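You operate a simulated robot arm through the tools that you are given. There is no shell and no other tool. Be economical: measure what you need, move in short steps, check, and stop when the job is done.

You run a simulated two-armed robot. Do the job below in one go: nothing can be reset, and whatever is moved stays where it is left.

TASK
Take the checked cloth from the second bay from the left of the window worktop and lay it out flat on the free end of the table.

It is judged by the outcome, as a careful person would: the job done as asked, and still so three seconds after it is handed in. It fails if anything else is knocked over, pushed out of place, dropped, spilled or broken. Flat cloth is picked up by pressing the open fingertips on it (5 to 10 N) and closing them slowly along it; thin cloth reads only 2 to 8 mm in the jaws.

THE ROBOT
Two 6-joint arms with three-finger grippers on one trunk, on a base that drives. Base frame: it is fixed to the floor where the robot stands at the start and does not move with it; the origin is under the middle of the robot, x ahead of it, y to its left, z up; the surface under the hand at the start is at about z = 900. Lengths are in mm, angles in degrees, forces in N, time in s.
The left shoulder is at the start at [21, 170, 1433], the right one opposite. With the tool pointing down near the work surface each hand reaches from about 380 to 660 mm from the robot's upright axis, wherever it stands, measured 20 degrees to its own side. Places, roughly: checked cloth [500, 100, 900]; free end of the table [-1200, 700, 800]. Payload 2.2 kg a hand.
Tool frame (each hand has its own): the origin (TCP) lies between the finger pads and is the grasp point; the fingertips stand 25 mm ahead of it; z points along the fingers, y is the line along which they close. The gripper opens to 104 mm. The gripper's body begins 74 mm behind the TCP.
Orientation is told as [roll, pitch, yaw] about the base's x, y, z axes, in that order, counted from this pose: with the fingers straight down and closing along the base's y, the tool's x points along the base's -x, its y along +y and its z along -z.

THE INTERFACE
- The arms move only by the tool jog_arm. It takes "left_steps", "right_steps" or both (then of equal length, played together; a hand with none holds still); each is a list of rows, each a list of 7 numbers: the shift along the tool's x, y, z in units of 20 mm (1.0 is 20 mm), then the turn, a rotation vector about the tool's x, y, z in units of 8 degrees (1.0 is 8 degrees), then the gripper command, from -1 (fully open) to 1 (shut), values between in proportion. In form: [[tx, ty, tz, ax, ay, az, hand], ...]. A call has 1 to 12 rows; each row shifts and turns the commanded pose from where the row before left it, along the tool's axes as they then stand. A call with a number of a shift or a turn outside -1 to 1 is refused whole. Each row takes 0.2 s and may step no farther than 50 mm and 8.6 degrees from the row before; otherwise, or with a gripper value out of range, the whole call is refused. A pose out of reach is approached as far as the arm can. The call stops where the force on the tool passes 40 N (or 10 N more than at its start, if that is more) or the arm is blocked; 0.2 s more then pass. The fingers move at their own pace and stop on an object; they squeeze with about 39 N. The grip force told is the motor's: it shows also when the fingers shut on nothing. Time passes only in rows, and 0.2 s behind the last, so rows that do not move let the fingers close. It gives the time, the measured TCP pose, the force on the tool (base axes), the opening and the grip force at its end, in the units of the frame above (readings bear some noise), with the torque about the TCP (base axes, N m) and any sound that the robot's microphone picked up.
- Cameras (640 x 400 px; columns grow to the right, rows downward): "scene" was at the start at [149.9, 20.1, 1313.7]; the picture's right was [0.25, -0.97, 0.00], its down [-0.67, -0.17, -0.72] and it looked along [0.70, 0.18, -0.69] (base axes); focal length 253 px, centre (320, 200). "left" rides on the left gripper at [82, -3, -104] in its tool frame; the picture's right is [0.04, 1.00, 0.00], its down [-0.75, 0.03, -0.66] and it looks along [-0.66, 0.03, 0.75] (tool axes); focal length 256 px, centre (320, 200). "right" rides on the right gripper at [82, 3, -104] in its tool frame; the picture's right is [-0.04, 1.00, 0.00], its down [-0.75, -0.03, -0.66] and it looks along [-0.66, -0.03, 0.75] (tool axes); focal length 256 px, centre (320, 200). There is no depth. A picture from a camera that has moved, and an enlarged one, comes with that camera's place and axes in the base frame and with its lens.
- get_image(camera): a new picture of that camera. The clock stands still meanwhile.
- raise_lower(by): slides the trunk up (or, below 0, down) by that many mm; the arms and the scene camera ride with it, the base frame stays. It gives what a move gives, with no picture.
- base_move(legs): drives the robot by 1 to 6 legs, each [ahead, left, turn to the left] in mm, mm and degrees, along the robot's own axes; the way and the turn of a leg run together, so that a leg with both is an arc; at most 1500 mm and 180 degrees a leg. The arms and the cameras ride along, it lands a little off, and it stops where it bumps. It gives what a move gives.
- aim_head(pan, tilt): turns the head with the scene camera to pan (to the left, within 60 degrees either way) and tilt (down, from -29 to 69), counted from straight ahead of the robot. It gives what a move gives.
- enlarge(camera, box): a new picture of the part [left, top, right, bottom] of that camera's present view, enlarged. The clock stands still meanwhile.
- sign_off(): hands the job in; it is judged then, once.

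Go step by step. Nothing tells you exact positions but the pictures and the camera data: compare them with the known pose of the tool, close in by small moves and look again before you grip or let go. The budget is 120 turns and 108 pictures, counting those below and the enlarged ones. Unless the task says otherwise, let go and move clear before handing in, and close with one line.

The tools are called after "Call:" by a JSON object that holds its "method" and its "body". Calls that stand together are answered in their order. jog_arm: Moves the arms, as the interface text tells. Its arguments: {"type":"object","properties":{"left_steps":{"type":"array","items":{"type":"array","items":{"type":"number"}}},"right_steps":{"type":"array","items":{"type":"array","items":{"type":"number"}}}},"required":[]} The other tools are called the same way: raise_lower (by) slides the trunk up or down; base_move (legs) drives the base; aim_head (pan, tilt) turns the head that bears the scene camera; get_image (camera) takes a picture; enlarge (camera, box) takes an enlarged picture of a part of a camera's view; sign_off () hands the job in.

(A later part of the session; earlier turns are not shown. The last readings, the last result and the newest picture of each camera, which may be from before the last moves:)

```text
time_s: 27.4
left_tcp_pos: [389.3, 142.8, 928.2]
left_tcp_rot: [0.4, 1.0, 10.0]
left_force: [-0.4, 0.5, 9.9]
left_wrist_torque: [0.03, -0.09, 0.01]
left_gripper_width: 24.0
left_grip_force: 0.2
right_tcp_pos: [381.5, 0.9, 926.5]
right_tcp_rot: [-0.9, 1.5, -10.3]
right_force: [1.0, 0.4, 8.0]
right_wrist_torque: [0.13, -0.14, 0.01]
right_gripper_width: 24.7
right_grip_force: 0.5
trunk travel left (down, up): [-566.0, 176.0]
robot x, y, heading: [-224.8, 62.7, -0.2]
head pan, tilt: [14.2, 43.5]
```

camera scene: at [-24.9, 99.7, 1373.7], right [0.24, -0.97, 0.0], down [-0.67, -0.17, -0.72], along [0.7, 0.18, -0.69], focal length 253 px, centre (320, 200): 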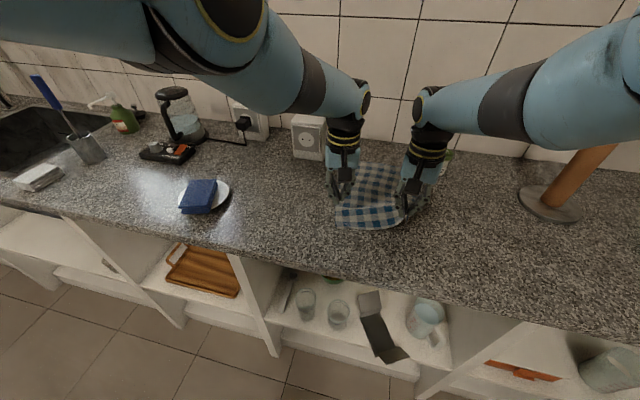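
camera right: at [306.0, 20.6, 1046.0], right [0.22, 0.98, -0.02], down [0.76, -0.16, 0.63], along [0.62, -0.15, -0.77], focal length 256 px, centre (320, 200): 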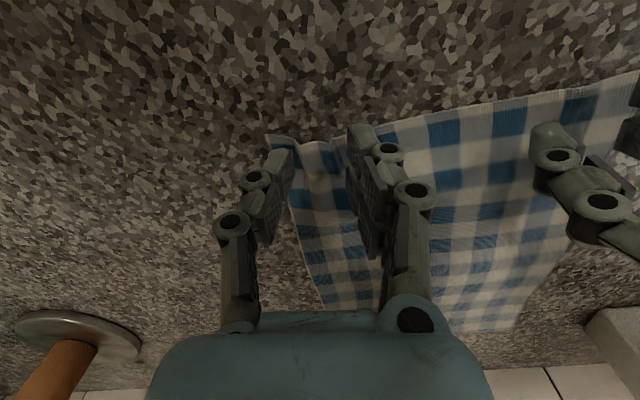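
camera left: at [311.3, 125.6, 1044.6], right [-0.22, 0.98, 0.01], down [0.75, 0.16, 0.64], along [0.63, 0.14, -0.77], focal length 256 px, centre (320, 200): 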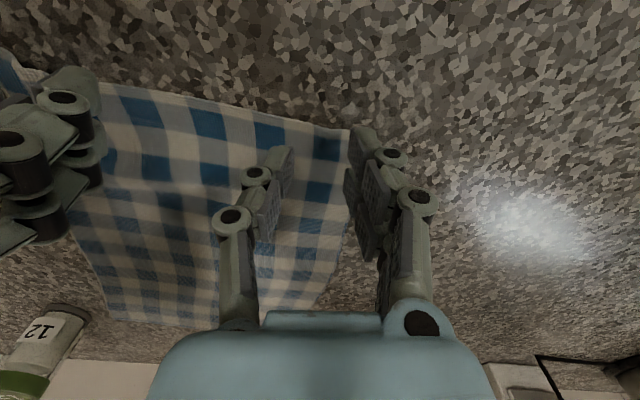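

Pressing with 8–10 N now; closing slowly.

Call:
{"method": "jog_arm", "body": {"left_steps": [[0, 0, 0, 0, 0, 0, 0.6], [0, 0, 0, 0, 0, 0, 0.66], [0, 0, 0, 0, 0, 0, 0.72], [0, 0, 0, 0, 0, 0, 0.78], [0, 0, 0, 0, 0, 0, 0.84], [0, 0, 0, 0, 0, 0, 0.9], [0, 0, 0, 0, 0, 0, 0.95], [0, 0, 0, 0, 0, 0, 1], [0, 0, 0, 0, 0, 0, 1], [0, 0, 0, 0, 0, 0, 1]], "right_steps": [[0, 0, 0, 0, 0, 0, 0.6], [0, 0, 0, 0, 0, 0, 0.66], [0, 0, 0, 0, 0, 0, 0.72], [0, 0, 0, 0, 0, 0, 0.78], [0, 0, 0, 0, 0, 0, 0.84], [0, 0, 0, 0, 0, 0, 0.9], [0, 0, 0, 0, 0, 0, 0.95], [0, 0, 0, 0, 0, 0, 1], [0, 0, 0, 0, 0, 0, 1], [0, 0, 0, 0, 0, 0, 1]]}}

Call:
{"method": "raise_lower", "body": {"by": 30}}

Call:
{"method": "enlarge", "body": {"camera": "scene", "box": [280, 110, 480, 235]}}

```text
time_s: 29.6
left_tcp_pos: [387.3, 143.8, 926.3]
left_tcp_rot: [0.4, 1.0, 10.1]
left_force: [0.4, -5.3, 11.8]
left_wrist_torque: [-0.07, -0.06, 0.05]
left_gripper_width: 3.1
left_grip_force: 32.1
right_tcp_pos: [380.4, 2.4, 926.7]
right_tcp_rot: [-1.0, 1.6, -10.4]
right_force: [0.8, 8.1, 9.0]
right_wrist_torque: [0.23, -0.16, 0.07]
right_gripper_width: 2.8
right_grip_force: 31.7
trunk travel left (down, up): [-566.0, 176.0]
robot x, y, heading: [-226.2, 66.3, -0.1]
head pan, tilt: [14.2, 43.5]
```

```text
time_s: 30.4
left_tcp_pos: [388.3, 143.4, 954.1]
left_tcp_rot: [0.6, 1.2, 10.0]
left_force: [0.3, -3.5, 0.2]
left_wrist_torque: [-0.07, 0.02, 0.04]
left_gripper_width: 2.7
left_grip_force: 31.9
right_tcp_pos: [382.1, 0.5, 955.4]
right_tcp_rot: [-0.9, 1.8, -10.3]
right_force: [0.3, 3.1, -0.5]
right_wrist_torque: [0.08, -0.02, -0.02]
right_gripper_width: 2.7
right_grip_force: 32.6
trunk travel left (down, up): [-596.0, 146.0]
robot x, y, heading: [-224.6, 66.1, -0.1]
head pan, tilt: [14.2, 43.5]
```

```text
3.20 times, centred on (380, 172) of scene
camera zoom: at [-74.2, 85.7, 1284.4], right [0.24, -0.97, 0.0], down [-0.67, -0.17, -0.72], along [0.7, 0.18, -0.69], focal length 810 px, centre (128, 288)
```

zoom: 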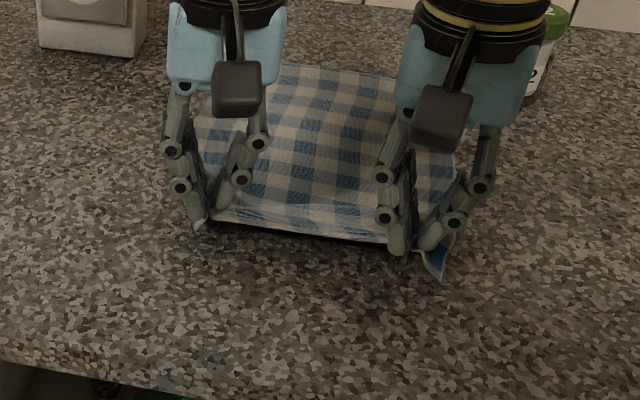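

Both hands hold the near edge taut. I'll raise the trunk further and then back away so the cloth slides clear of the worktop.

Call:
{"method": "raise_lower", "body": {"by": 140}}

Call:
{"method": "base_move", "body": {"legs": [[-200, 0, 0]]}}

Call:
{"method": "get_image", "body": {"camera": "scene"}}

```text
time_s: 32.0
left_tcp_pos: [388.2, 142.3, 1094.8]
left_tcp_rot: [0.6, 1.1, 10.2]
left_force: [0.4, -2.3, -0.6]
left_wrist_torque: [-0.09, -0.01, 0.04]
left_gripper_width: 3.1
left_grip_force: 31.8
right_tcp_pos: [380.4, 1.8, 1095.5]
right_tcp_rot: [-1.0, 1.8, -10.3]
right_force: [0.2, 3.5, 0.1]
right_wrist_torque: [0.08, -0.04, 0.02]
right_gripper_width: 2.5
right_grip_force: 31.4
trunk travel left (down, up): [-736.0, 6.0]
robot x, y, heading: [-224.7, 63.1, -0.2]
head pan, tilt: [14.2, 43.5]
```

```text
time_s: 33.6
left_tcp_pos: [187.1, 143.7, 1096.2]
left_tcp_rot: [0.5, 0.9, 10.2]
left_force: [-0.1, -3.3, 0.0]
left_wrist_torque: [-0.08, -0.02, 0.04]
left_gripper_width: 2.9
left_grip_force: 31.8
right_tcp_pos: [180.1, 2.3, 1096.1]
right_tcp_rot: [-0.9, 1.6, -10.3]
right_force: [0.0, 2.8, -0.7]
right_wrist_torque: [0.1, -0.02, -0.01]
right_gripper_width: 2.5
right_grip_force: 32.0
trunk travel left (down, up): [-736.0, 6.0]
robot x, y, heading: [-426.9, 66.5, 0.1]
head pan, tilt: [14.2, 43.5]
```

```text
77 pictures are left
camera scene: at [-276.8, 86.0, 1425.0], right [0.25, -0.97, 0.0], down [-0.67, -0.17, -0.72], along [0.7, 0.18, -0.69], focal length 253 px, centre (320, 200)
```

scene: 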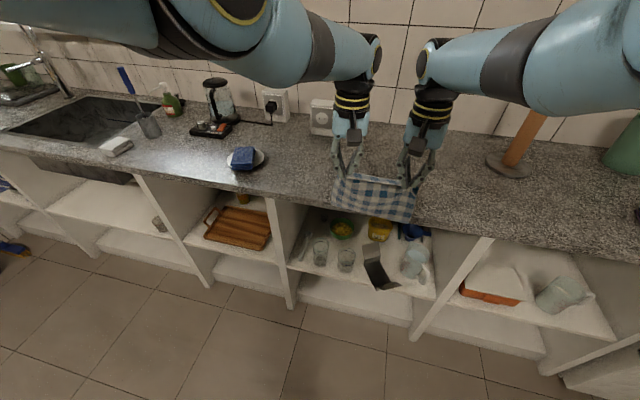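

The cloth hangs freely from both hands in front of the worktop. I'll look to both sides before turning.

Call:
{"method": "aim_head", "body": {"pan": 60, "tilt": 25}}

Call:
{"method": "get_image", "body": {"camera": "scene"}}

Call:
{"method": "aim_head", "body": {"pan": -60, "tilt": 25}}

Call:
{"method": "get_image", "body": {"camera": "scene"}}

```text
time_s: 34.8
left_tcp_pos: [186.9, 143.5, 1095.3]
left_tcp_rot: [0.4, 1.0, 10.2]
left_force: [-0.1, -2.9, -0.1]
left_wrist_torque: [-0.09, 0.0, 0.03]
left_gripper_width: 3.0
left_grip_force: 32.1
right_tcp_pos: [180.3, 3.1, 1096.0]
right_tcp_rot: [-0.9, 1.7, -10.2]
right_force: [-1.1, 1.8, -0.1]
right_wrist_torque: [0.07, 0.01, 0.0]
right_gripper_width: 2.4
right_grip_force: 31.8
trunk travel left (down, up): [-736.0, 6.0]
robot x, y, heading: [-425.5, 66.0, 0.0]
head pan, tilt: [60.0, 25.0]
```

```text
76 pictures are left
camera scene: at [-310.5, 145.5, 1453.4], right [0.87, -0.5, 0.0], down [-0.21, -0.37, -0.91], along [0.45, 0.78, -0.42], focal length 253 px, centre (320, 200)
```

scene: 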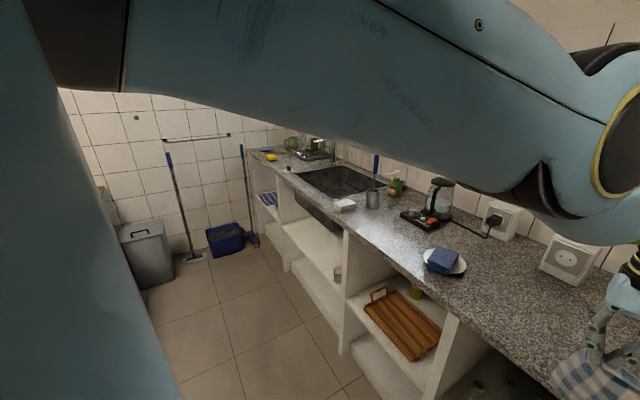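

```text
time_s: 36.8
left_tcp_pos: [187.9, 143.5, 1094.7]
left_tcp_rot: [0.4, 1.0, 10.3]
left_force: [0.4, -2.3, 0.4]
left_wrist_torque: [-0.09, -0.02, 0.03]
left_gripper_width: 2.9
left_grip_force: 31.8
right_tcp_pos: [180.8, 2.9, 1096.9]
right_tcp_rot: [-0.9, 1.7, -10.2]
right_force: [-0.2, 2.5, -0.3]
right_wrist_torque: [0.08, -0.03, 0.01]
right_gripper_width: 3.0
right_grip_force: 32.1
trunk travel left (down, up): [-736.0, 6.0]
robot x, y, heading: [-427.0, 65.0, -0.2]
head pan, tilt: [-60.0, 25.0]
```

```text
75 pictures are left
camera scene: at [-310.1, -14.0, 1453.4], right [-0.87, -0.5, 0.0], down [-0.21, 0.37, -0.91], along [0.45, -0.78, -0.42], focal length 253 px, centre (320, 200)
```

scene: 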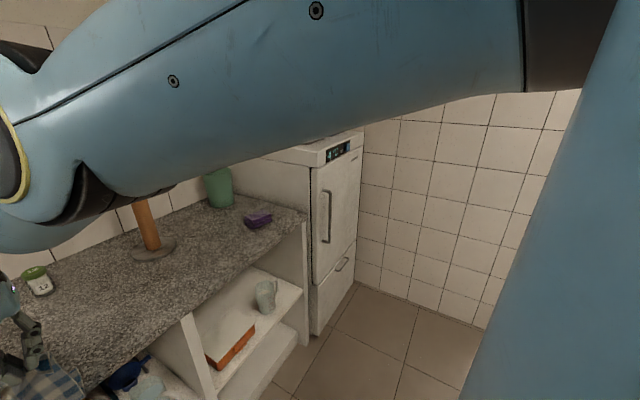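

The way is clear on the left. I'll turn left by 90° and look for the table.

Call:
{"method": "base_move", "body": {"legs": [[-60, 0, 0], [0, 0, 45], [0, 0, 45]]}}

Call:
{"method": "aim_head", "body": {"pan": 55, "tilt": 30}}

Call:
{"method": "get_image", "body": {"camera": "scene"}}

Call:
{"method": "aim_head", "body": {"pan": 15, "tilt": 35}}

Call:
{"method": "get_image", "body": {"camera": "scene"}}

```text
time_s: 41.8
left_tcp_pos: [-561.5, 679.6, 1095.3]
left_tcp_rot: [0.4, 1.0, 99.8]
left_force: [3.0, 0.0, 0.7]
left_wrist_torque: [-0.01, -0.06, 0.01]
left_gripper_width: 2.7
left_grip_force: 31.8
right_tcp_pos: [-419.1, 672.6, 1096.1]
right_tcp_rot: [-0.9, 1.8, 79.4]
right_force: [-2.5, -0.2, -0.3]
right_wrist_torque: [0.0, 0.09, 0.0]
right_gripper_width: 1.7
right_grip_force: 31.5
trunk travel left (down, up): [-736.0, 6.0]
robot x, y, heading: [-484.2, 61.5, 89.5]
head pan, tilt: [-60.0, 25.0]
```

```text
time_s: 43.8
left_tcp_pos: [-559.4, 680.1, 1096.1]
left_tcp_rot: [0.3, 1.0, 99.8]
left_force: [2.2, 0.0, 0.5]
left_wrist_torque: [0.0, -0.09, -0.01]
left_gripper_width: 2.9
left_grip_force: 31.7
right_tcp_pos: [-419.9, 672.3, 1096.8]
right_tcp_rot: [-0.9, 1.8, 79.4]
right_force: [-2.2, 1.0, 0.3]
right_wrist_torque: [0.01, 0.04, 0.0]
right_gripper_width: 2.1
right_grip_force: 31.9
trunk travel left (down, up): [-736.0, 6.0]
robot x, y, heading: [-488.6, 65.4, 89.5]
head pan, tilt: [55.0, 30.0]
```

```text
74 pictures are left
camera scene: at [-560.2, 188.9, 1445.5], right [0.58, 0.82, 0.0], down [0.41, -0.29, -0.87], along [-0.71, 0.5, -0.5], focal length 253 px, centre (320, 200)
```

scene: 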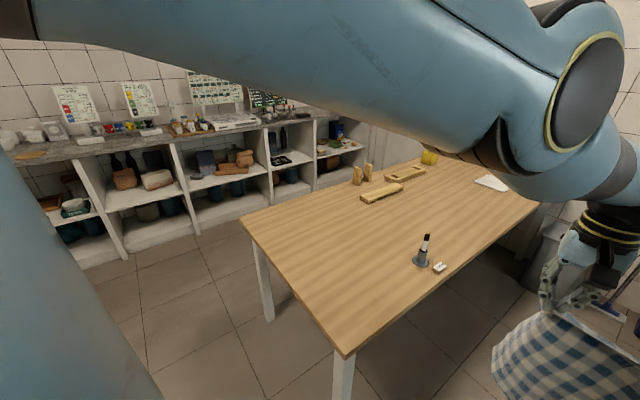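

```text
time_s: 44.8
left_tcp_pos: [-560.7, 680.5, 1095.4]
left_tcp_rot: [0.4, 1.0, 99.8]
left_force: [1.5, -0.3, 0.1]
left_wrist_torque: [0.03, -0.09, 0.0]
left_gripper_width: 2.9
left_grip_force: 31.6
right_tcp_pos: [-418.3, 671.4, 1095.2]
right_tcp_rot: [-1.0, 1.6, 79.4]
right_force: [-2.5, 1.1, -0.4]
right_wrist_torque: [0.03, 0.09, -0.05]
right_gripper_width: 2.1
right_grip_force: 31.1
trunk travel left (down, up): [-736.0, 6.0]
robot x, y, heading: [-482.4, 66.5, 89.8]
head pan, tilt: [15.0, 35.0]
```

```text
73 pictures are left
camera scene: at [-508.8, 221.7, 1437.6], right [0.97, 0.25, 0.0], down [0.15, -0.56, -0.82], along [-0.21, 0.79, -0.57], focal length 253 px, centre (320, 200)
```

scene: 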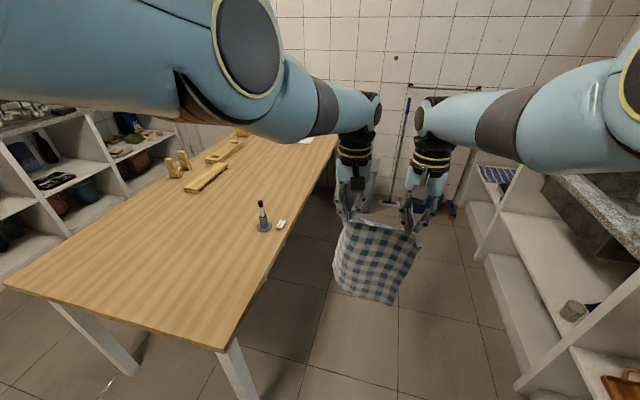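

The table is at z≈800 with its near end at y≈437, x from −1534 to −793, and that end is clear. I'll back up, strafe over to face the near end squarely, then look again.

Call:
{"method": "base_move", "body": {"legs": [[-300, 0, 0], [0, 350, 0], [0, 350, 0]]}}

Call:
{"method": "aim_head", "body": {"pan": 0, "tilt": 40}}

Call:
{"method": "get_image", "body": {"camera": "scene"}}

```text
time_s: 50.6
left_tcp_pos: [-1265.8, 384.1, 1096.6]
left_tcp_rot: [0.4, 1.0, 100.2]
left_force: [2.6, 0.0, 0.9]
left_wrist_torque: [0.0, -0.09, 0.0]
left_gripper_width: 2.9
left_grip_force: 32.4
right_tcp_pos: [-1124.4, 377.1, 1096.3]
right_tcp_rot: [-1.0, 1.7, 79.9]
right_force: [-2.4, -0.6, 0.9]
right_wrist_torque: [0.03, 0.05, -0.02]
right_gripper_width: 2.2
right_grip_force: 31.5
trunk travel left (down, up): [-736.0, 6.0]
robot x, y, heading: [-1186.1, -232.0, 89.9]
head pan, tilt: [15.0, 35.0]
```

```text
time_s: 51.4
left_tcp_pos: [-1265.4, 381.7, 1095.9]
left_tcp_rot: [0.4, 0.9, 100.3]
left_force: [2.5, 0.3, -0.6]
left_wrist_torque: [0.0, -0.08, -0.01]
left_gripper_width: 2.7
left_grip_force: 31.9
right_tcp_pos: [-1124.5, 376.7, 1095.5]
right_tcp_rot: [-1.0, 1.7, 79.8]
right_force: [-2.4, 0.7, 0.0]
right_wrist_torque: [0.02, 0.04, -0.06]
right_gripper_width: 1.9
right_grip_force: 31.6
trunk travel left (down, up): [-736.0, 6.0]
robot x, y, heading: [-1189.1, -226.2, 90.0]
head pan, tilt: [0.0, 40.0]
```

```text
72 pictures are left
camera scene: at [-1188.8, -75.3, 1430.1], right [1.0, 0.0, 0.0], down [0.0, -0.64, -0.77], along [0.0, 0.77, -0.64], focal length 253 px, centre (320, 200)
```

scene: 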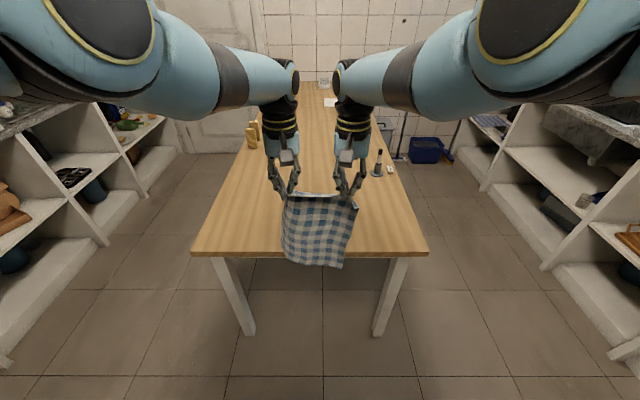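

I'm centred on the free end. I'll raise the last few millimetres and drive forward so the hanging edge comes onto the table and trails behind the hands.

Call:
{"method": "raise_lower", "body": {"by": 6}}

Call:
{"method": "base_move", "body": {"legs": [[150, 0, 0]]}}

Call:
{"method": "get_image", "body": {"camera": "scene"}}

```text
time_s: 51.9
left_tcp_pos: [-1265.0, 382.2, 1100.9]
left_tcp_rot: [0.3, 1.0, 100.2]
left_force: [2.6, 0.2, -0.4]
left_wrist_torque: [-0.02, -0.11, 0.01]
left_gripper_width: 2.7
left_grip_force: 31.4
right_tcp_pos: [-1123.8, 375.4, 1100.5]
right_tcp_rot: [-0.9, 1.7, 79.8]
right_force: [-2.5, 0.2, -1.0]
right_wrist_torque: [-0.02, 0.07, -0.04]
right_gripper_width: 1.9
right_grip_force: 31.0
trunk travel left (down, up): [-742.0, 0.0]
robot x, y, heading: [-1185.8, -231.1, 90.0]
head pan, tilt: [0.0, 40.0]
```

```text
time_s: 53.3
left_tcp_pos: [-1265.3, 533.9, 1101.0]
left_tcp_rot: [0.4, 1.1, 100.1]
left_force: [3.2, 0.9, 0.1]
left_wrist_torque: [-0.01, -0.13, 0.02]
left_gripper_width: 2.9
left_grip_force: 32.3
right_tcp_pos: [-1124.6, 527.2, 1102.2]
right_tcp_rot: [-1.0, 1.8, 79.8]
right_force: [-2.5, -0.4, 0.4]
right_wrist_torque: [0.01, 0.09, -0.05]
right_gripper_width: 1.8
right_grip_force: 31.1
trunk travel left (down, up): [-742.0, 0.0]
robot x, y, heading: [-1187.9, -81.5, 89.9]
head pan, tilt: [0.0, 40.0]
```

```text
71 pictures are left
camera scene: at [-1188.7, 75.4, 1436.0], right [1.0, 0.0, 0.0], down [0.0, -0.64, -0.77], along [0.0, 0.77, -0.64], focal length 253 px, centre (320, 200)
```

scene: 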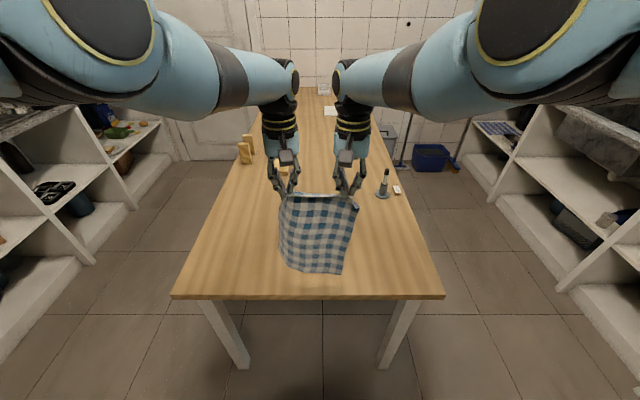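

The lower edge now hangs over the table at y≈510. I'll go forward and down by turns so the cloth trails flat behind the hands.

Call:
{"method": "base_move", "body": {"legs": [[70, 0, 0]]}}

Call:
{"method": "raise_lower", "body": {"by": -30}}

Call:
{"method": "base_move", "body": {"legs": [[65, 0, 0]]}}

Call:
{"method": "raise_lower", "body": {"by": -35}}

Call:
{"method": "get_image", "body": {"camera": "scene"}}

```text
time_s: 54.3
left_tcp_pos: [-1264.8, 598.0, 1104.3]
left_tcp_rot: [0.4, 0.8, 100.3]
left_force: [2.3, -0.5, 1.0]
left_wrist_torque: [0.12, -0.08, -0.01]
left_gripper_width: 2.7
left_grip_force: 32.2
right_tcp_pos: [-1125.0, 592.2, 1104.2]
right_tcp_rot: [-0.7, 1.4, 79.9]
right_force: [-1.9, -0.8, 0.1]
right_wrist_torque: [0.1, 0.05, -0.01]
right_gripper_width: 1.8
right_grip_force: 31.0
trunk travel left (down, up): [-742.0, 0.0]
robot x, y, heading: [-1186.1, -6.7, 89.9]
head pan, tilt: [0.0, 40.0]
```

```text
time_s: 55.1
left_tcp_pos: [-1265.1, 604.5, 1070.8]
left_tcp_rot: [0.3, 1.2, 100.2]
left_force: [1.6, 0.2, -0.2]
left_wrist_torque: [-0.02, -0.07, 0.02]
left_gripper_width: 3.1
left_grip_force: 32.3
right_tcp_pos: [-1124.0, 597.9, 1071.5]
right_tcp_rot: [-0.9, 1.8, 79.8]
right_force: [-1.7, -0.3, -0.2]
right_wrist_torque: [-0.06, 0.09, -0.04]
right_gripper_width: 1.8
right_grip_force: 31.7
trunk travel left (down, up): [-712.0, 30.0]
robot x, y, heading: [-1189.0, -10.8, 89.9]
head pan, tilt: [0.0, 40.0]
```

```text
time_s: 56.1
left_tcp_pos: [-1264.1, 661.9, 1074.9]
left_tcp_rot: [0.3, 0.8, 100.2]
left_force: [0.8, -1.1, -0.1]
left_wrist_torque: [0.08, -0.07, 0.0]
left_gripper_width: 2.8
left_grip_force: 31.6
right_tcp_pos: [-1125.5, 655.3, 1074.4]
right_tcp_rot: [-0.8, 1.4, 79.8]
right_force: [-1.8, -0.6, 0.4]
right_wrist_torque: [0.06, 0.05, -0.02]
right_gripper_width: 1.6
right_grip_force: 31.6
trunk travel left (down, up): [-712.0, 30.0]
robot x, y, heading: [-1189.2, 54.2, 89.6]
head pan, tilt: [0.0, 40.0]
```

```text
time_s: 56.9
left_tcp_pos: [-1264.4, 666.5, 1036.2]
left_tcp_rot: [0.3, 1.1, 100.2]
left_force: [0.9, 0.2, -0.4]
left_wrist_torque: [0.01, -0.05, 0.04]
left_gripper_width: 2.8
left_grip_force: 32.0
right_tcp_pos: [-1125.5, 660.5, 1036.0]
right_tcp_rot: [-0.8, 1.7, 79.9]
right_force: [-0.8, 0.0, -0.3]
right_wrist_torque: [0.02, 0.05, -0.01]
right_gripper_width: 1.8
right_grip_force: 31.0
trunk travel left (down, up): [-677.0, 65.0]
robot x, y, heading: [-1187.1, 54.4, 90.0]
head pan, tilt: [0.0, 40.0]
```

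```text
70 pictures are left
camera scene: at [-1188.7, 210.2, 1370.7], right [1.0, 0.0, 0.0], down [0.0, -0.64, -0.77], along [0.0, 0.77, -0.64], focal length 253 px, centre (320, 200)
```

scene: 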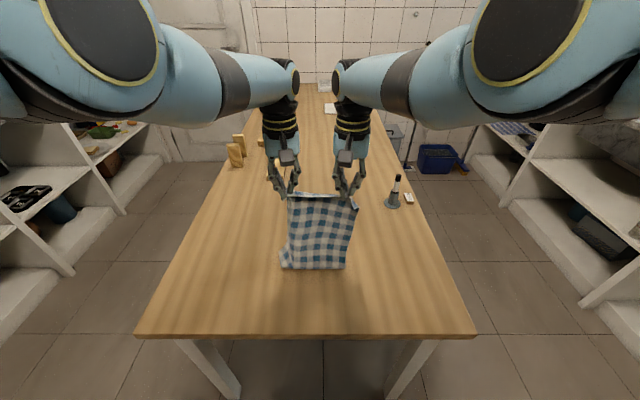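

The trailing tail lies correctly but started too deep, with its free edge at y≈612. I'll lift it clear, back up 125 mm and start again, moving forward and down at equal rates.

Call:
{"method": "raise_lower", "body": {"by": 65}}

Call:
{"method": "base_move", "body": {"legs": [[-140, 0, 0]]}}

Call:
{"method": "get_image", "body": {"camera": "scene"}}

```text
time_s: 57.9
left_tcp_pos: [-1264.5, 666.3, 1101.6]
left_tcp_rot: [0.4, 1.1, 100.2]
left_force: [0.8, 0.7, -0.8]
left_wrist_torque: [0.0, -0.05, 0.01]
left_gripper_width: 2.8
left_grip_force: 32.1
right_tcp_pos: [-1126.4, 659.2, 1100.8]
right_tcp_rot: [-0.9, 1.8, 79.8]
right_force: [-1.2, -0.1, 0.5]
right_wrist_torque: [-0.02, 0.02, -0.01]
right_gripper_width: 1.8
right_grip_force: 30.9
trunk travel left (down, up): [-742.0, 0.0]
robot x, y, heading: [-1188.5, 56.8, 90.1]
head pan, tilt: [0.0, 40.0]
```

```text
time_s: 59.2
left_tcp_pos: [-1262.3, 527.9, 1100.7]
left_tcp_rot: [0.4, 1.2, 100.1]
left_force: [1.7, -0.7, -0.2]
left_wrist_torque: [0.0, -0.05, 0.03]
left_gripper_width: 2.8
left_grip_force: 32.0
right_tcp_pos: [-1125.2, 521.6, 1101.4]
right_tcp_rot: [-0.9, 1.6, 79.8]
right_force: [-0.7, -0.5, -0.2]
right_wrist_torque: [-0.01, 0.04, -0.02]
right_gripper_width: 1.6
right_grip_force: 30.9
trunk travel left (down, up): [-742.0, 0.0]
robot x, y, heading: [-1185.0, -86.1, 90.1]
head pan, tilt: [0.0, 40.0]
```

```text
69 pictures are left
camera scene: at [-1188.6, 70.5, 1435.8], right [1.0, 0.0, 0.0], down [0.0, -0.64, -0.77], along [0.0, 0.77, -0.64], focal length 253 px, centre (320, 200)
```

scene: 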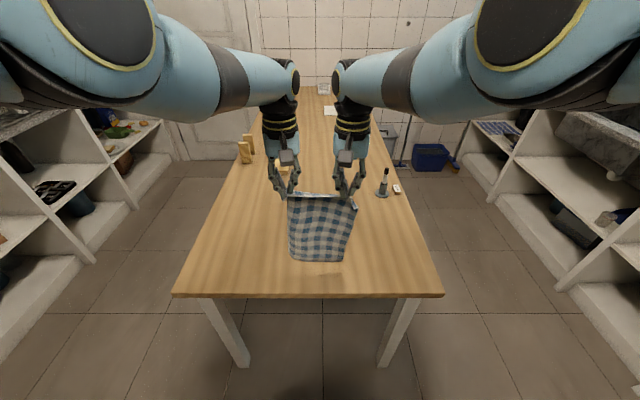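

Call:
{"method": "base_move", "body": {"legs": [[30, 0, 0]]}}

Call:
{"method": "raise_lower", "body": {"by": -30}}

Call:
{"method": "base_move", "body": {"legs": [[45, 0, 0]]}}

Call:
{"method": "raise_lower", "body": {"by": -35}}

Call:
{"method": "get_image", "body": {"camera": "scene"}}

```text
time_s: 60.1
left_tcp_pos: [-1262.9, 550.8, 1103.4]
left_tcp_rot: [0.3, 0.7, 100.1]
left_force: [1.1, -1.9, 0.0]
left_wrist_torque: [0.08, -0.07, 0.02]
left_gripper_width: 2.7
left_grip_force: 31.8
right_tcp_pos: [-1125.2, 544.0, 1105.4]
right_tcp_rot: [-0.8, 1.4, 79.7]
right_force: [-1.0, -0.6, 0.6]
right_wrist_torque: [0.11, 0.08, -0.03]
right_gripper_width: 1.8
right_grip_force: 31.5
trunk travel left (down, up): [-742.0, 0.0]
robot x, y, heading: [-1189.6, -56.3, 90.2]
head pan, tilt: [0.0, 40.0]
```

```text
time_s: 60.8
left_tcp_pos: [-1263.1, 558.1, 1070.0]
left_tcp_rot: [0.4, 1.2, 100.2]
left_force: [0.9, -0.5, -0.5]
left_wrist_torque: [-0.05, -0.05, 0.02]
left_gripper_width: 2.9
left_grip_force: 32.3
right_tcp_pos: [-1125.3, 550.7, 1070.4]
right_tcp_rot: [-0.8, 1.9, 79.8]
right_force: [-0.3, 0.8, -0.1]
right_wrist_torque: [-0.03, 0.05, 0.0]
right_gripper_width: 1.6
right_grip_force: 31.2
trunk travel left (down, up): [-712.0, 30.0]
robot x, y, heading: [-1184.0, -58.6, 90.0]
head pan, tilt: [0.0, 40.0]
```

```text
time_s: 61.7
left_tcp_pos: [-1264.2, 593.4, 1075.6]
left_tcp_rot: [0.3, 0.7, 100.1]
left_force: [0.7, -1.2, 0.7]
left_wrist_torque: [0.07, -0.03, -0.01]
left_gripper_width: 2.8
left_grip_force: 32.2
right_tcp_pos: [-1125.2, 587.3, 1075.4]
right_tcp_rot: [-0.9, 1.4, 79.8]
right_force: [-0.6, -0.9, 1.4]
right_wrist_torque: [0.1, 0.06, -0.01]
right_gripper_width: 2.0
right_grip_force: 31.1
trunk travel left (down, up): [-712.0, 30.0]
robot x, y, heading: [-1188.4, -14.7, 90.0]
head pan, tilt: [0.0, 40.0]
```

```text
time_s: 62.5
left_tcp_pos: [-1263.6, 602.0, 1036.2]
left_tcp_rot: [0.4, 1.1, 100.1]
left_force: [0.9, 0.6, 0.0]
left_wrist_torque: [-0.03, -0.05, 0.02]
left_gripper_width: 2.9
left_grip_force: 31.9
right_tcp_pos: [-1126.2, 594.4, 1036.8]
right_tcp_rot: [-0.8, 1.8, 79.9]
right_force: [-0.5, 0.3, 0.5]
right_wrist_torque: [-0.02, 0.01, -0.02]
right_gripper_width: 1.9
right_grip_force: 31.5
trunk travel left (down, up): [-677.0, 65.0]
robot x, y, heading: [-1186.5, -14.9, 89.7]
head pan, tilt: [0.0, 40.0]
```

```text
68 pictures are left
camera scene: at [-1188.6, 143.9, 1370.7], right [1.0, 0.0, 0.0], down [0.0, -0.64, -0.77], along [0.0, 0.77, -0.64], focal length 253 px, centre (320, 200)
```

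scene: 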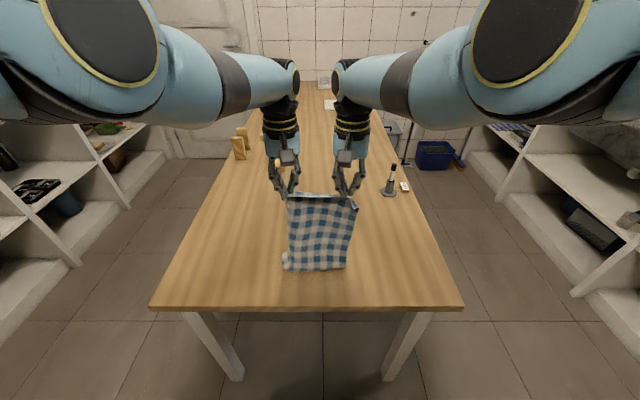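

The free edge now rests at y≈540 with the cloth trailing toward me. I'll continue forward and down.

Call:
{"method": "base_move", "body": {"legs": [[35, 0, 0]]}}

Call:
{"method": "raise_lower", "body": {"by": -40}}

Call:
{"method": "base_move", "body": {"legs": [[40, 0, 0]]}}

Call:
{"method": "raise_lower", "body": {"by": -40}}

Call:
{"method": "get_image", "body": {"camera": "scene"}}

```text
time_s: 63.4
left_tcp_pos: [-1263.3, 631.1, 1038.5]
left_tcp_rot: [0.4, 0.9, 100.2]
left_force: [-0.1, -0.3, -0.2]
left_wrist_torque: [0.03, -0.03, 0.0]
left_gripper_width: 2.6
left_grip_force: 32.1
right_tcp_pos: [-1126.5, 624.6, 1038.3]
right_tcp_rot: [-0.9, 1.5, 79.9]
right_force: [-0.6, -0.8, 0.1]
right_wrist_torque: [0.04, 0.01, -0.04]
right_gripper_width: 1.8
right_grip_force: 30.8
trunk travel left (down, up): [-677.0, 65.0]
robot x, y, heading: [-1186.1, 18.9, 90.2]
head pan, tilt: [0.0, 40.0]
```

```text
time_s: 64.2
left_tcp_pos: [-1264.4, 633.6, 996.2]
left_tcp_rot: [0.3, 1.1, 100.1]
left_force: [-0.1, -0.5, 0.6]
left_wrist_torque: [0.02, -0.04, 0.02]
left_gripper_width: 2.7
left_grip_force: 31.8
right_tcp_pos: [-1126.6, 627.2, 997.5]
right_tcp_rot: [-0.8, 1.7, 79.9]
right_force: [-0.7, -0.1, -0.3]
right_wrist_torque: [0.02, 0.01, -0.02]
right_gripper_width: 1.6
right_grip_force: 30.9
trunk travel left (down, up): [-637.0, 105.0]
robot x, y, heading: [-1189.3, 22.3, 90.1]
head pan, tilt: [0.0, 40.0]
```

```text
time_s: 65.1
left_tcp_pos: [-1263.6, 671.5, 997.0]
left_tcp_rot: [0.5, 1.1, 100.1]
left_force: [0.5, -0.7, -0.3]
left_wrist_torque: [0.0, -0.04, -0.02]
left_gripper_width: 2.8
left_grip_force: 32.1
right_tcp_pos: [-1125.4, 665.1, 996.7]
right_tcp_rot: [-0.8, 1.7, 79.9]
right_force: [-0.5, 0.7, 0.2]
right_wrist_torque: [0.01, 0.02, -0.01]
right_gripper_width: 1.7
right_grip_force: 31.3
trunk travel left (down, up): [-637.0, 105.0]
robot x, y, heading: [-1184.5, 56.3, 90.0]
head pan, tilt: [0.0, 40.0]
```

```text
time_s: 65.9
left_tcp_pos: [-1263.1, 671.7, 957.0]
left_tcp_rot: [0.4, 1.2, 100.1]
left_force: [0.3, -1.2, 0.8]
left_wrist_torque: [-0.01, 0.0, 0.0]
left_gripper_width: 2.9
left_grip_force: 31.1
right_tcp_pos: [-1125.7, 665.6, 957.5]
right_tcp_rot: [-0.8, 1.7, 79.9]
right_force: [0.0, -0.6, 0.5]
right_wrist_torque: [0.02, -0.01, 0.01]
right_gripper_width: 1.8
right_grip_force: 30.8
trunk travel left (down, up): [-597.0, 145.0]
robot x, y, heading: [-1186.7, 58.1, 90.0]
head pan, tilt: [0.0, 40.0]
```

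```text
67 pictures are left
camera scene: at [-1188.6, 215.2, 1290.8], right [1.0, 0.0, 0.0], down [0.0, -0.64, -0.77], along [0.0, 0.77, -0.64], focal length 253 px, centre (320, 200)
```

scene: 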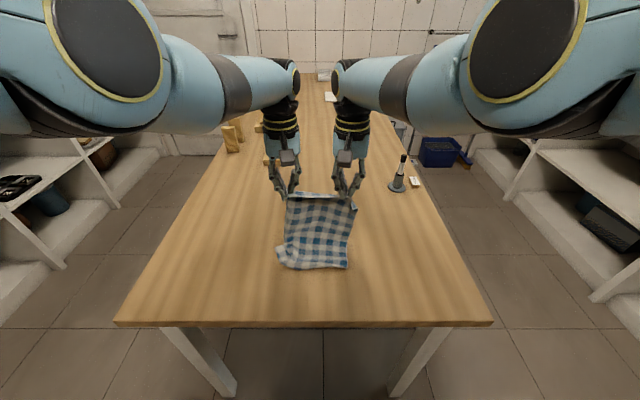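

Call:
{"method": "enlarge", "body": {"camera": "scene", "box": [260, 170, 380, 290]}}

Call:
{"method": "base_move", "body": {"legs": [[60, 0, 0]]}}

Call:
{"method": "raise_lower", "body": {"by": -45}}

Call:
{"method": "enlarge", "body": {"camera": "scene", "box": [240, 170, 400, 290]}}

```text
3.33 times, centred on (320, 230) of scene
camera zoom: at [-1188.6, 215.2, 1290.8], right [1.0, 0.0, 0.0], down [0.0, -0.64, -0.77], along [0.0, 0.77, -0.64], focal length 844 px, centre (320, 100)
```

zoom: 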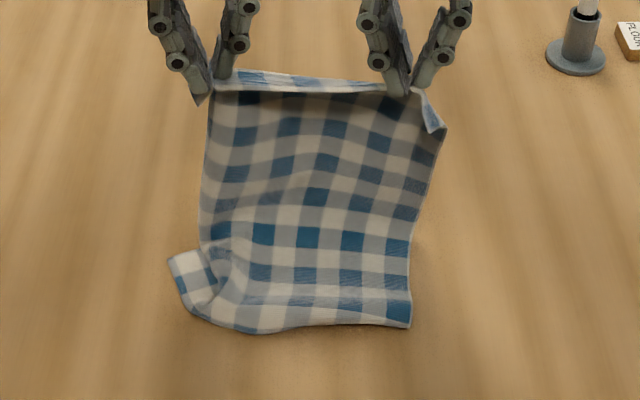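

```text
time_s: 66.9
left_tcp_pos: [-1264.1, 733.4, 954.5]
left_tcp_rot: [0.4, 1.2, 100.1]
left_force: [0.4, 1.2, -0.4]
left_wrist_torque: [-0.03, -0.07, 0.0]
left_gripper_width: 2.6
left_grip_force: 31.7
right_tcp_pos: [-1127.3, 727.6, 954.4]
right_tcp_rot: [-0.8, 1.9, 79.9]
right_force: [0.3, 0.8, -1.1]
right_wrist_torque: [-0.01, -0.04, -0.02]
right_gripper_width: 1.7
right_grip_force: 31.2
trunk travel left (down, up): [-597.0, 145.0]
robot x, y, heading: [-1186.5, 118.6, 89.8]
head pan, tilt: [0.0, 40.0]
```

```text
time_s: 67.8
left_tcp_pos: [-1263.2, 733.4, 911.8]
left_tcp_rot: [0.4, 1.2, 100.1]
left_force: [-0.2, 0.3, -1.6]
left_wrist_torque: [0.02, -0.02, 0.01]
left_gripper_width: 3.1
left_grip_force: 31.4
right_tcp_pos: [-1126.8, 726.0, 910.9]
right_tcp_rot: [-0.8, 1.7, 80.0]
right_force: [0.0, -0.1, -0.3]
right_wrist_torque: [0.02, 0.0, -0.01]
right_gripper_width: 1.8
right_grip_force: 31.0
trunk travel left (down, up): [-552.0, 190.0]
robot x, y, heading: [-1185.5, 120.9, 90.0]
head pan, tilt: [0.0, 40.0]
```

```text
3.33 times, centred on (320, 230) of scene
camera zoom: at [-1188.7, 276.1, 1245.3], right [1.0, 0.0, 0.0], down [0.0, -0.64, -0.77], along [0.0, 0.77, -0.64], focal length 844 px, centre (320, 100)
```

zoom: 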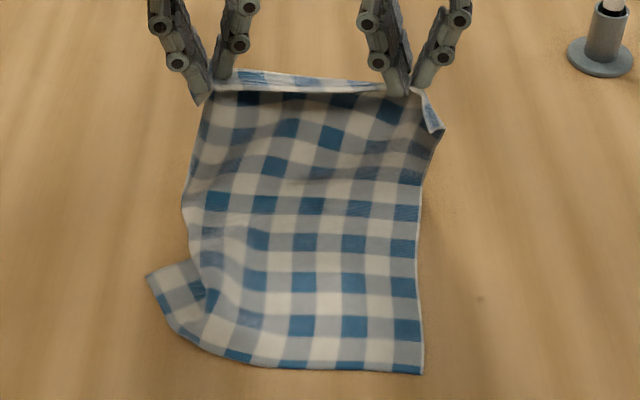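

Call:
{"method": "base_move", "body": {"legs": [[50, 0, 0]]}}

Call:
{"method": "raise_lower", "body": {"by": -45}}

Call:
{"method": "base_move", "body": {"legs": [[20, 0, 0]]}}

Call:
{"method": "raise_lower", "body": {"by": -28}}

Call:
{"method": "enlarge", "body": {"camera": "scene", "box": [240, 170, 400, 290]}}

```text
time_s: 68.7
left_tcp_pos: [-1263.5, 784.7, 910.6]
left_tcp_rot: [0.4, 1.2, 100.0]
left_force: [-0.1, 0.3, -1.1]
left_wrist_torque: [-0.06, -0.07, 0.03]
left_gripper_width: 2.8
left_grip_force: 31.9
right_tcp_pos: [-1126.8, 777.3, 910.0]
right_tcp_rot: [-0.8, 1.9, 79.9]
right_force: [0.0, 0.4, -0.9]
right_wrist_torque: [-0.05, 0.04, 0.0]
right_gripper_width: 1.5
right_grip_force: 31.1
trunk travel left (down, up): [-552.0, 190.0]
robot x, y, heading: [-1186.3, 167.9, 89.9]
head pan, tilt: [0.0, 40.0]
```

```text
time_s: 69.5
left_tcp_pos: [-1262.9, 782.5, 865.6]
left_tcp_rot: [0.4, 1.1, 100.1]
left_force: [0.2, 0.4, 1.0]
left_wrist_torque: [0.02, -0.03, -0.02]
left_gripper_width: 2.8
left_grip_force: 31.2
right_tcp_pos: [-1126.8, 776.3, 867.5]
right_tcp_rot: [-0.8, 1.8, 80.0]
right_force: [-0.8, -0.5, 0.8]
right_wrist_torque: [0.01, 0.02, -0.03]
right_gripper_width: 1.7
right_grip_force: 30.7
trunk travel left (down, up): [-507.0, 235.0]
robot x, y, heading: [-1186.4, 170.5, 90.0]
head pan, tilt: [0.0, 40.0]
```

```text
time_s: 70.3
left_tcp_pos: [-1263.8, 802.5, 865.3]
left_tcp_rot: [0.4, 1.1, 100.1]
left_force: [-0.3, 0.2, -0.7]
left_wrist_torque: [-0.03, -0.03, 0.01]
left_gripper_width: 2.8
left_grip_force: 32.2
right_tcp_pos: [-1126.0, 795.0, 865.1]
right_tcp_rot: [-0.8, 1.9, 79.9]
right_force: [-0.9, 0.7, -0.5]
right_wrist_torque: [-0.02, 0.02, -0.03]
right_gripper_width: 1.8
right_grip_force: 31.1
trunk travel left (down, up): [-507.0, 235.0]
robot x, y, heading: [-1189.9, 188.5, 89.8]
head pan, tilt: [0.0, 40.0]
```

```text
time_s: 71.1
left_tcp_pos: [-1261.5, 802.0, 839.0]
left_tcp_rot: [0.3, 1.2, 100.1]
left_force: [0.3, -0.5, 0.8]
left_wrist_torque: [0.0, -0.05, 0.0]
left_gripper_width: 2.7
left_grip_force: 32.0
right_tcp_pos: [-1126.4, 795.8, 840.1]
right_tcp_rot: [-0.8, 1.7, 79.9]
right_force: [-0.5, 1.2, 0.2]
right_wrist_torque: [0.01, 0.0, -0.05]
right_gripper_width: 1.8
right_grip_force: 30.9
trunk travel left (down, up): [-479.0, 263.0]
robot x, y, heading: [-1188.3, 187.0, 90.1]
head pan, tilt: [0.0, 40.0]
```

```text
3.33 times, centred on (320, 230) of scene
camera zoom: at [-1188.7, 346.6, 1171.3], right [1.0, 0.0, 0.0], down [0.0, -0.64, -0.77], along [0.0, 0.77, -0.64], focal length 844 px, centre (320, 100)
```

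zoom: 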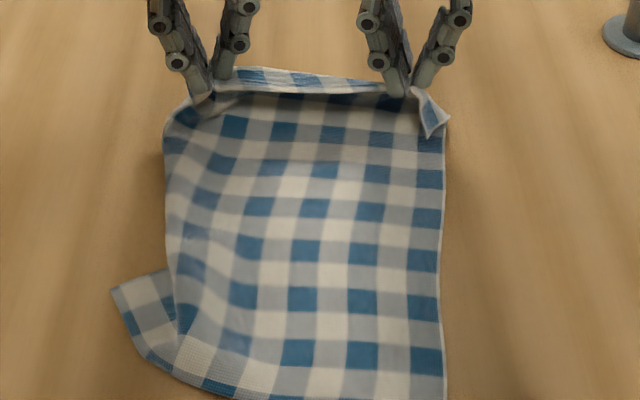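

The cloth lies nearly flat, with a kink at its near-left corner. I'll lower the last bit and check the whole view.

Call:
{"method": "raise_lower", "body": {"by": -9}}

Call:
{"method": "base_move", "body": {"legs": [[15, 0, 0]]}}

Call:
{"method": "get_image", "body": {"camera": "scene"}}

Call:
{"method": "enlarge", "body": {"camera": "scene", "box": [230, 180, 410, 300]}}

```text
time_s: 71.7
left_tcp_pos: [-1262.6, 801.6, 829.4]
left_tcp_rot: [0.4, 1.1, 100.1]
left_force: [-0.1, 0.6, 0.1]
left_wrist_torque: [0.01, -0.06, 0.03]
left_gripper_width: 3.2
left_grip_force: 31.4
right_tcp_pos: [-1127.5, 794.3, 829.0]
right_tcp_rot: [-0.8, 1.7, 79.9]
right_force: [0.1, 0.5, 0.2]
right_wrist_torque: [0.01, -0.02, -0.04]
right_gripper_width: 1.8
right_grip_force: 31.7
trunk travel left (down, up): [-470.0, 272.0]
robot x, y, heading: [-1186.2, 188.5, 90.0]
head pan, tilt: [0.0, 40.0]
```

```text
time_s: 72.4
left_tcp_pos: [-1264.0, 817.9, 829.7]
left_tcp_rot: [0.3, 1.1, 100.2]
left_force: [0.4, 1.2, -1.1]
left_wrist_torque: [-0.01, -0.03, 0.03]
left_gripper_width: 2.6
left_grip_force: 32.0
right_tcp_pos: [-1126.4, 810.9, 828.3]
right_tcp_rot: [-0.7, 1.9, 79.9]
right_force: [-0.2, 0.1, -0.9]
right_wrist_torque: [-0.01, 0.02, -0.03]
right_gripper_width: 2.0
right_grip_force: 30.7
trunk travel left (down, up): [-470.0, 272.0]
robot x, y, heading: [-1187.0, 205.9, 90.0]
head pan, tilt: [0.0, 40.0]
```

```text
63 pictures are left
camera scene: at [-1188.8, 363.8, 1161.8], right [1.0, 0.0, 0.0], down [0.0, -0.64, -0.77], along [0.0, 0.77, -0.64], focal length 253 px, centre (320, 200)
```

scene: 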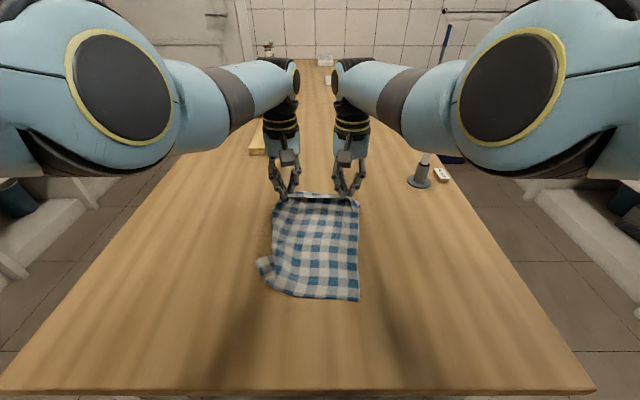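

```text
3.33 times, centred on (320, 240) of scene
camera zoom: at [-1188.8, 363.8, 1161.8], right [1.0, 0.0, 0.0], down [0.0, -0.64, -0.77], along [0.0, 0.77, -0.64], focal length 844 px, centre (320, 67)
```

zoom: 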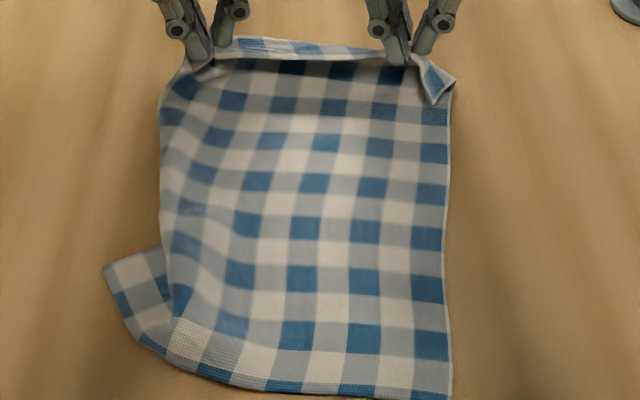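

The cloth is spread from y≈562 to the hands at ≈815. I'll press lightly and open the fingers slowly, so they unfold the pinched pleats as they part.

Call:
{"method": "raise_lower", "body": {"by": -2}}

Call:
{"method": "jog_arm", "body": {"left_steps": [[0, 0, 0, 0, 0, 0, 0.93], [0, 0, 0, 0, 0, 0, 0.86], [0, 0, 0, 0, 0, 0, 0.79], [0, 0, 0, 0, 0, 0, 0.72], [0, 0, 0, 0, 0, 0, 0.65], [0, 0, 0, 0, 0, 0, 0.58], [0, 0, 0, 0, 0, 0, 0.5]], "right_steps": [[0, 0, 0, 0, 0, 0, 0.93], [0, 0, 0, 0, 0, 0, 0.86], [0, 0, 0, 0, 0, 0, 0.79], [0, 0, 0, 0, 0, 0, 0.72], [0, 0, 0, 0, 0, 0, 0.65], [0, 0, 0, 0, 0, 0, 0.58], [0, 0, 0, 0, 0, 0, 0.5]]}}

Call:
{"method": "enlarge", "body": {"camera": "scene", "box": [230, 180, 410, 300]}}

```text
time_s: 72.9
left_tcp_pos: [-1263.6, 817.9, 827.0]
left_tcp_rot: [0.5, 1.2, 100.0]
left_force: [0.1, -0.1, 0.3]
left_wrist_torque: [0.05, -0.07, 0.02]
left_gripper_width: 2.7
left_grip_force: 32.5
right_tcp_pos: [-1127.1, 808.8, 827.1]
right_tcp_rot: [-0.7, 1.8, 79.9]
right_force: [-0.2, -0.2, 0.6]
right_wrist_torque: [-0.01, 0.03, -0.01]
right_gripper_width: 1.9
right_grip_force: 30.9
trunk travel left (down, up): [-468.0, 274.0]
robot x, y, heading: [-1188.5, 204.4, 90.1]
head pan, tilt: [0.0, 40.0]
```

```text
time_s: 74.5
left_tcp_pos: [-1263.0, 817.0, 826.6]
left_tcp_rot: [0.4, 1.1, 100.1]
left_force: [0.6, -0.1, 0.9]
left_wrist_torque: [0.01, -0.04, 0.02]
left_gripper_width: 25.9
left_grip_force: 0.1
right_tcp_pos: [-1126.7, 810.0, 827.6]
right_tcp_rot: [-0.7, 1.8, 79.9]
right_force: [0.5, 0.1, 0.1]
right_wrist_torque: [0.02, 0.01, -0.01]
right_gripper_width: 25.9
right_grip_force: 0.1
trunk travel left (down, up): [-468.0, 274.0]
robot x, y, heading: [-1185.1, 207.3, 90.1]
head pan, tilt: [0.0, 40.0]
```

```text
3.33 times, centred on (320, 240) of scene
camera zoom: at [-1188.7, 362.7, 1159.9], right [1.0, 0.0, 0.0], down [0.0, -0.64, -0.77], along [0.0, 0.77, -0.64], focal length 844 px, centre (320, 67)
```

zoom: 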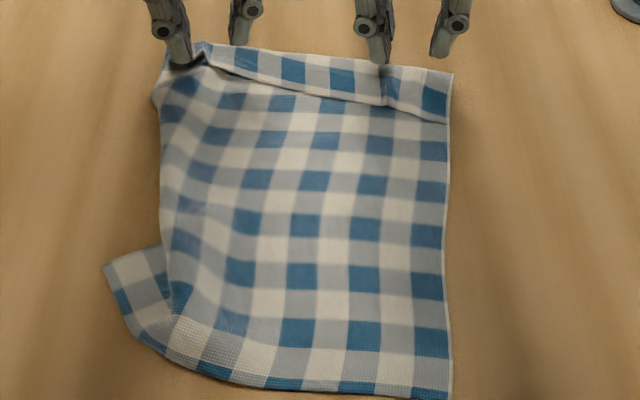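

The pleats opened, but the far edge has flipped back over itself as a narrow flap. I'll lift clear and take a proper look.

Call:
{"method": "raise_lower", "body": {"by": 120}}

Call:
{"method": "get_image", "body": {"camera": "left"}}

Call:
{"method": "get_image", "body": {"camera": "right"}}

Call:
{"method": "enlarge", "body": {"camera": "scene", "box": [220, 190, 420, 330]}}

```text
time_s: 76.0
left_tcp_pos: [-1263.1, 818.6, 945.9]
left_tcp_rot: [0.3, 1.2, 100.0]
left_force: [-1.1, -0.3, -0.4]
left_wrist_torque: [-0.01, 0.0, 0.01]
left_gripper_width: 26.2
left_grip_force: 0.1
right_tcp_pos: [-1128.2, 810.3, 947.8]
right_tcp_rot: [-0.8, 1.8, 79.9]
right_force: [-0.2, 0.1, 0.0]
right_wrist_torque: [0.02, 0.02, 0.0]
right_gripper_width: 25.9
right_grip_force: 0.0
trunk travel left (down, up): [-588.0, 154.0]
robot x, y, heading: [-1187.4, 205.9, 90.1]
head pan, tilt: [0.0, 40.0]
```

```text
60 pictures are left
camera left: at [-1245.1, 740.2, 1051.7], right [-0.98, -0.21, 0.01], down [-0.16, 0.75, 0.64], along [-0.14, 0.62, -0.77], focal length 256 px, centre (320, 200)
```

left: 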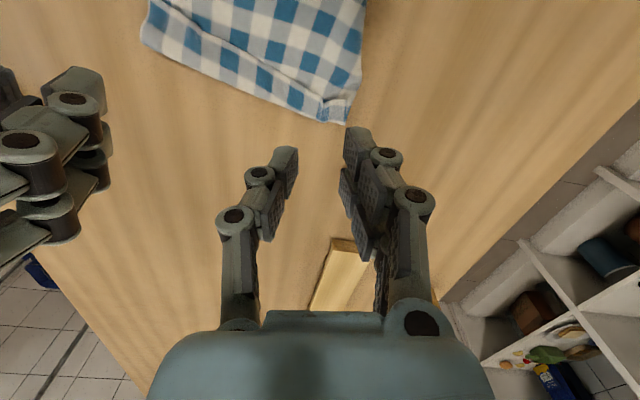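

```text
59 pictures are left
camera right: at [-1144.1, 734.5, 1053.0], right [-0.98, 0.21, -0.02], down [0.16, 0.76, 0.63], along [0.15, 0.62, -0.77], focal length 256 px, centre (320, 200)
```

right: 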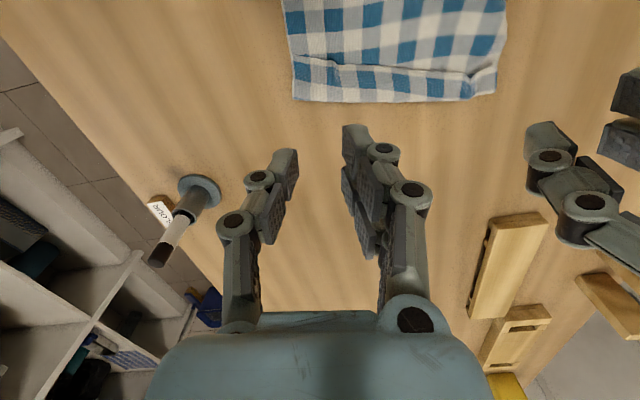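

```text
2.86 times, centred on (320, 260) of scene
camera zoom: at [-1188.8, 361.1, 1281.4], right [1.0, 0.0, 0.0], down [0.0, -0.64, -0.77], along [0.0, 0.77, -0.64], focal length 723 px, centre (320, 29)
```

zoom: 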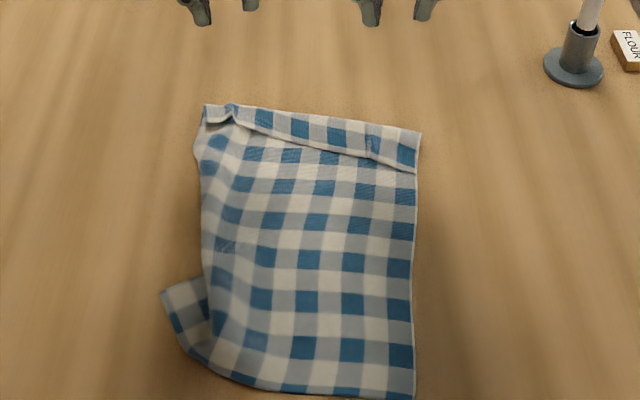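

The far hem is folded back 15–30 mm, and the left side looks tucked since it's only about 160 mm wide there. I'll back off to see the whole cloth from the wrist cameras.

Call:
{"method": "base_move", "body": {"legs": [[-240, 0, 0]]}}

Call:
{"method": "get_image", "body": {"camera": "left"}}

Call:
{"method": "get_image", "body": {"camera": "right"}}

```text
time_s: 77.8
left_tcp_pos: [-1264.1, 572.9, 948.4]
left_tcp_rot: [0.3, 1.1, 100.2]
left_force: [0.0, -0.8, 0.3]
left_wrist_torque: [0.01, 0.0, 0.01]
left_gripper_width: 25.8
left_grip_force: 0.0
right_tcp_pos: [-1127.2, 567.2, 946.4]
right_tcp_rot: [-0.8, 1.6, 80.0]
right_force: [-0.5, -0.1, -0.3]
right_wrist_torque: [0.02, 0.05, -0.01]
right_gripper_width: 26.0
right_grip_force: 0.1
trunk travel left (down, up): [-588.0, 154.0]
robot x, y, heading: [-1186.8, -36.4, 90.0]
head pan, tilt: [0.0, 40.0]
```

```text
57 pictures are left
camera left: at [-1245.8, 497.3, 1052.5], right [-0.98, -0.22, 0.01], down [-0.16, 0.75, 0.64], along [-0.14, 0.63, -0.77], focal length 256 px, centre (320, 200)
```

left: 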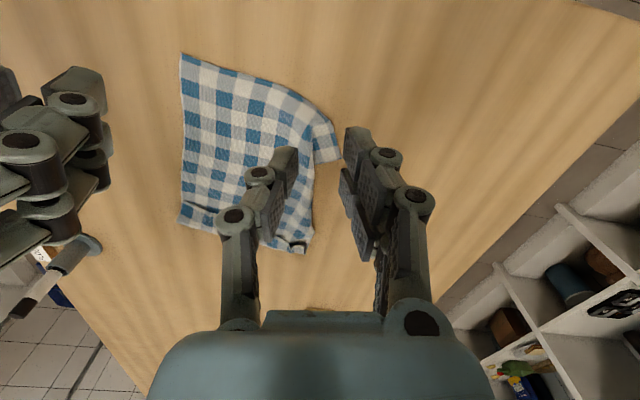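

```text
56 pictures are left
camera right: at [-1144.8, 491.8, 1053.8], right [-0.98, 0.21, -0.02], down [0.15, 0.76, 0.63], along [0.15, 0.62, -0.77], focal length 256 px, centre (320, 200)
```

right: 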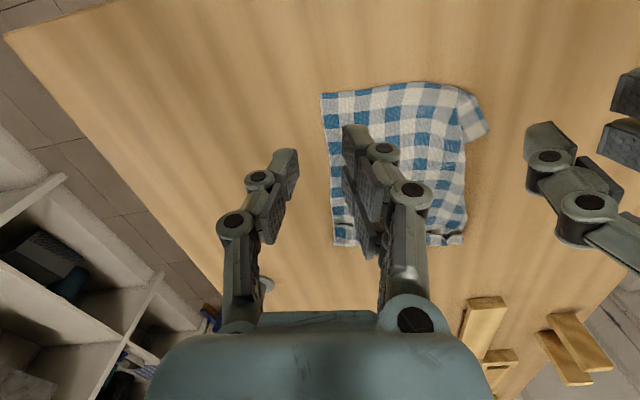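

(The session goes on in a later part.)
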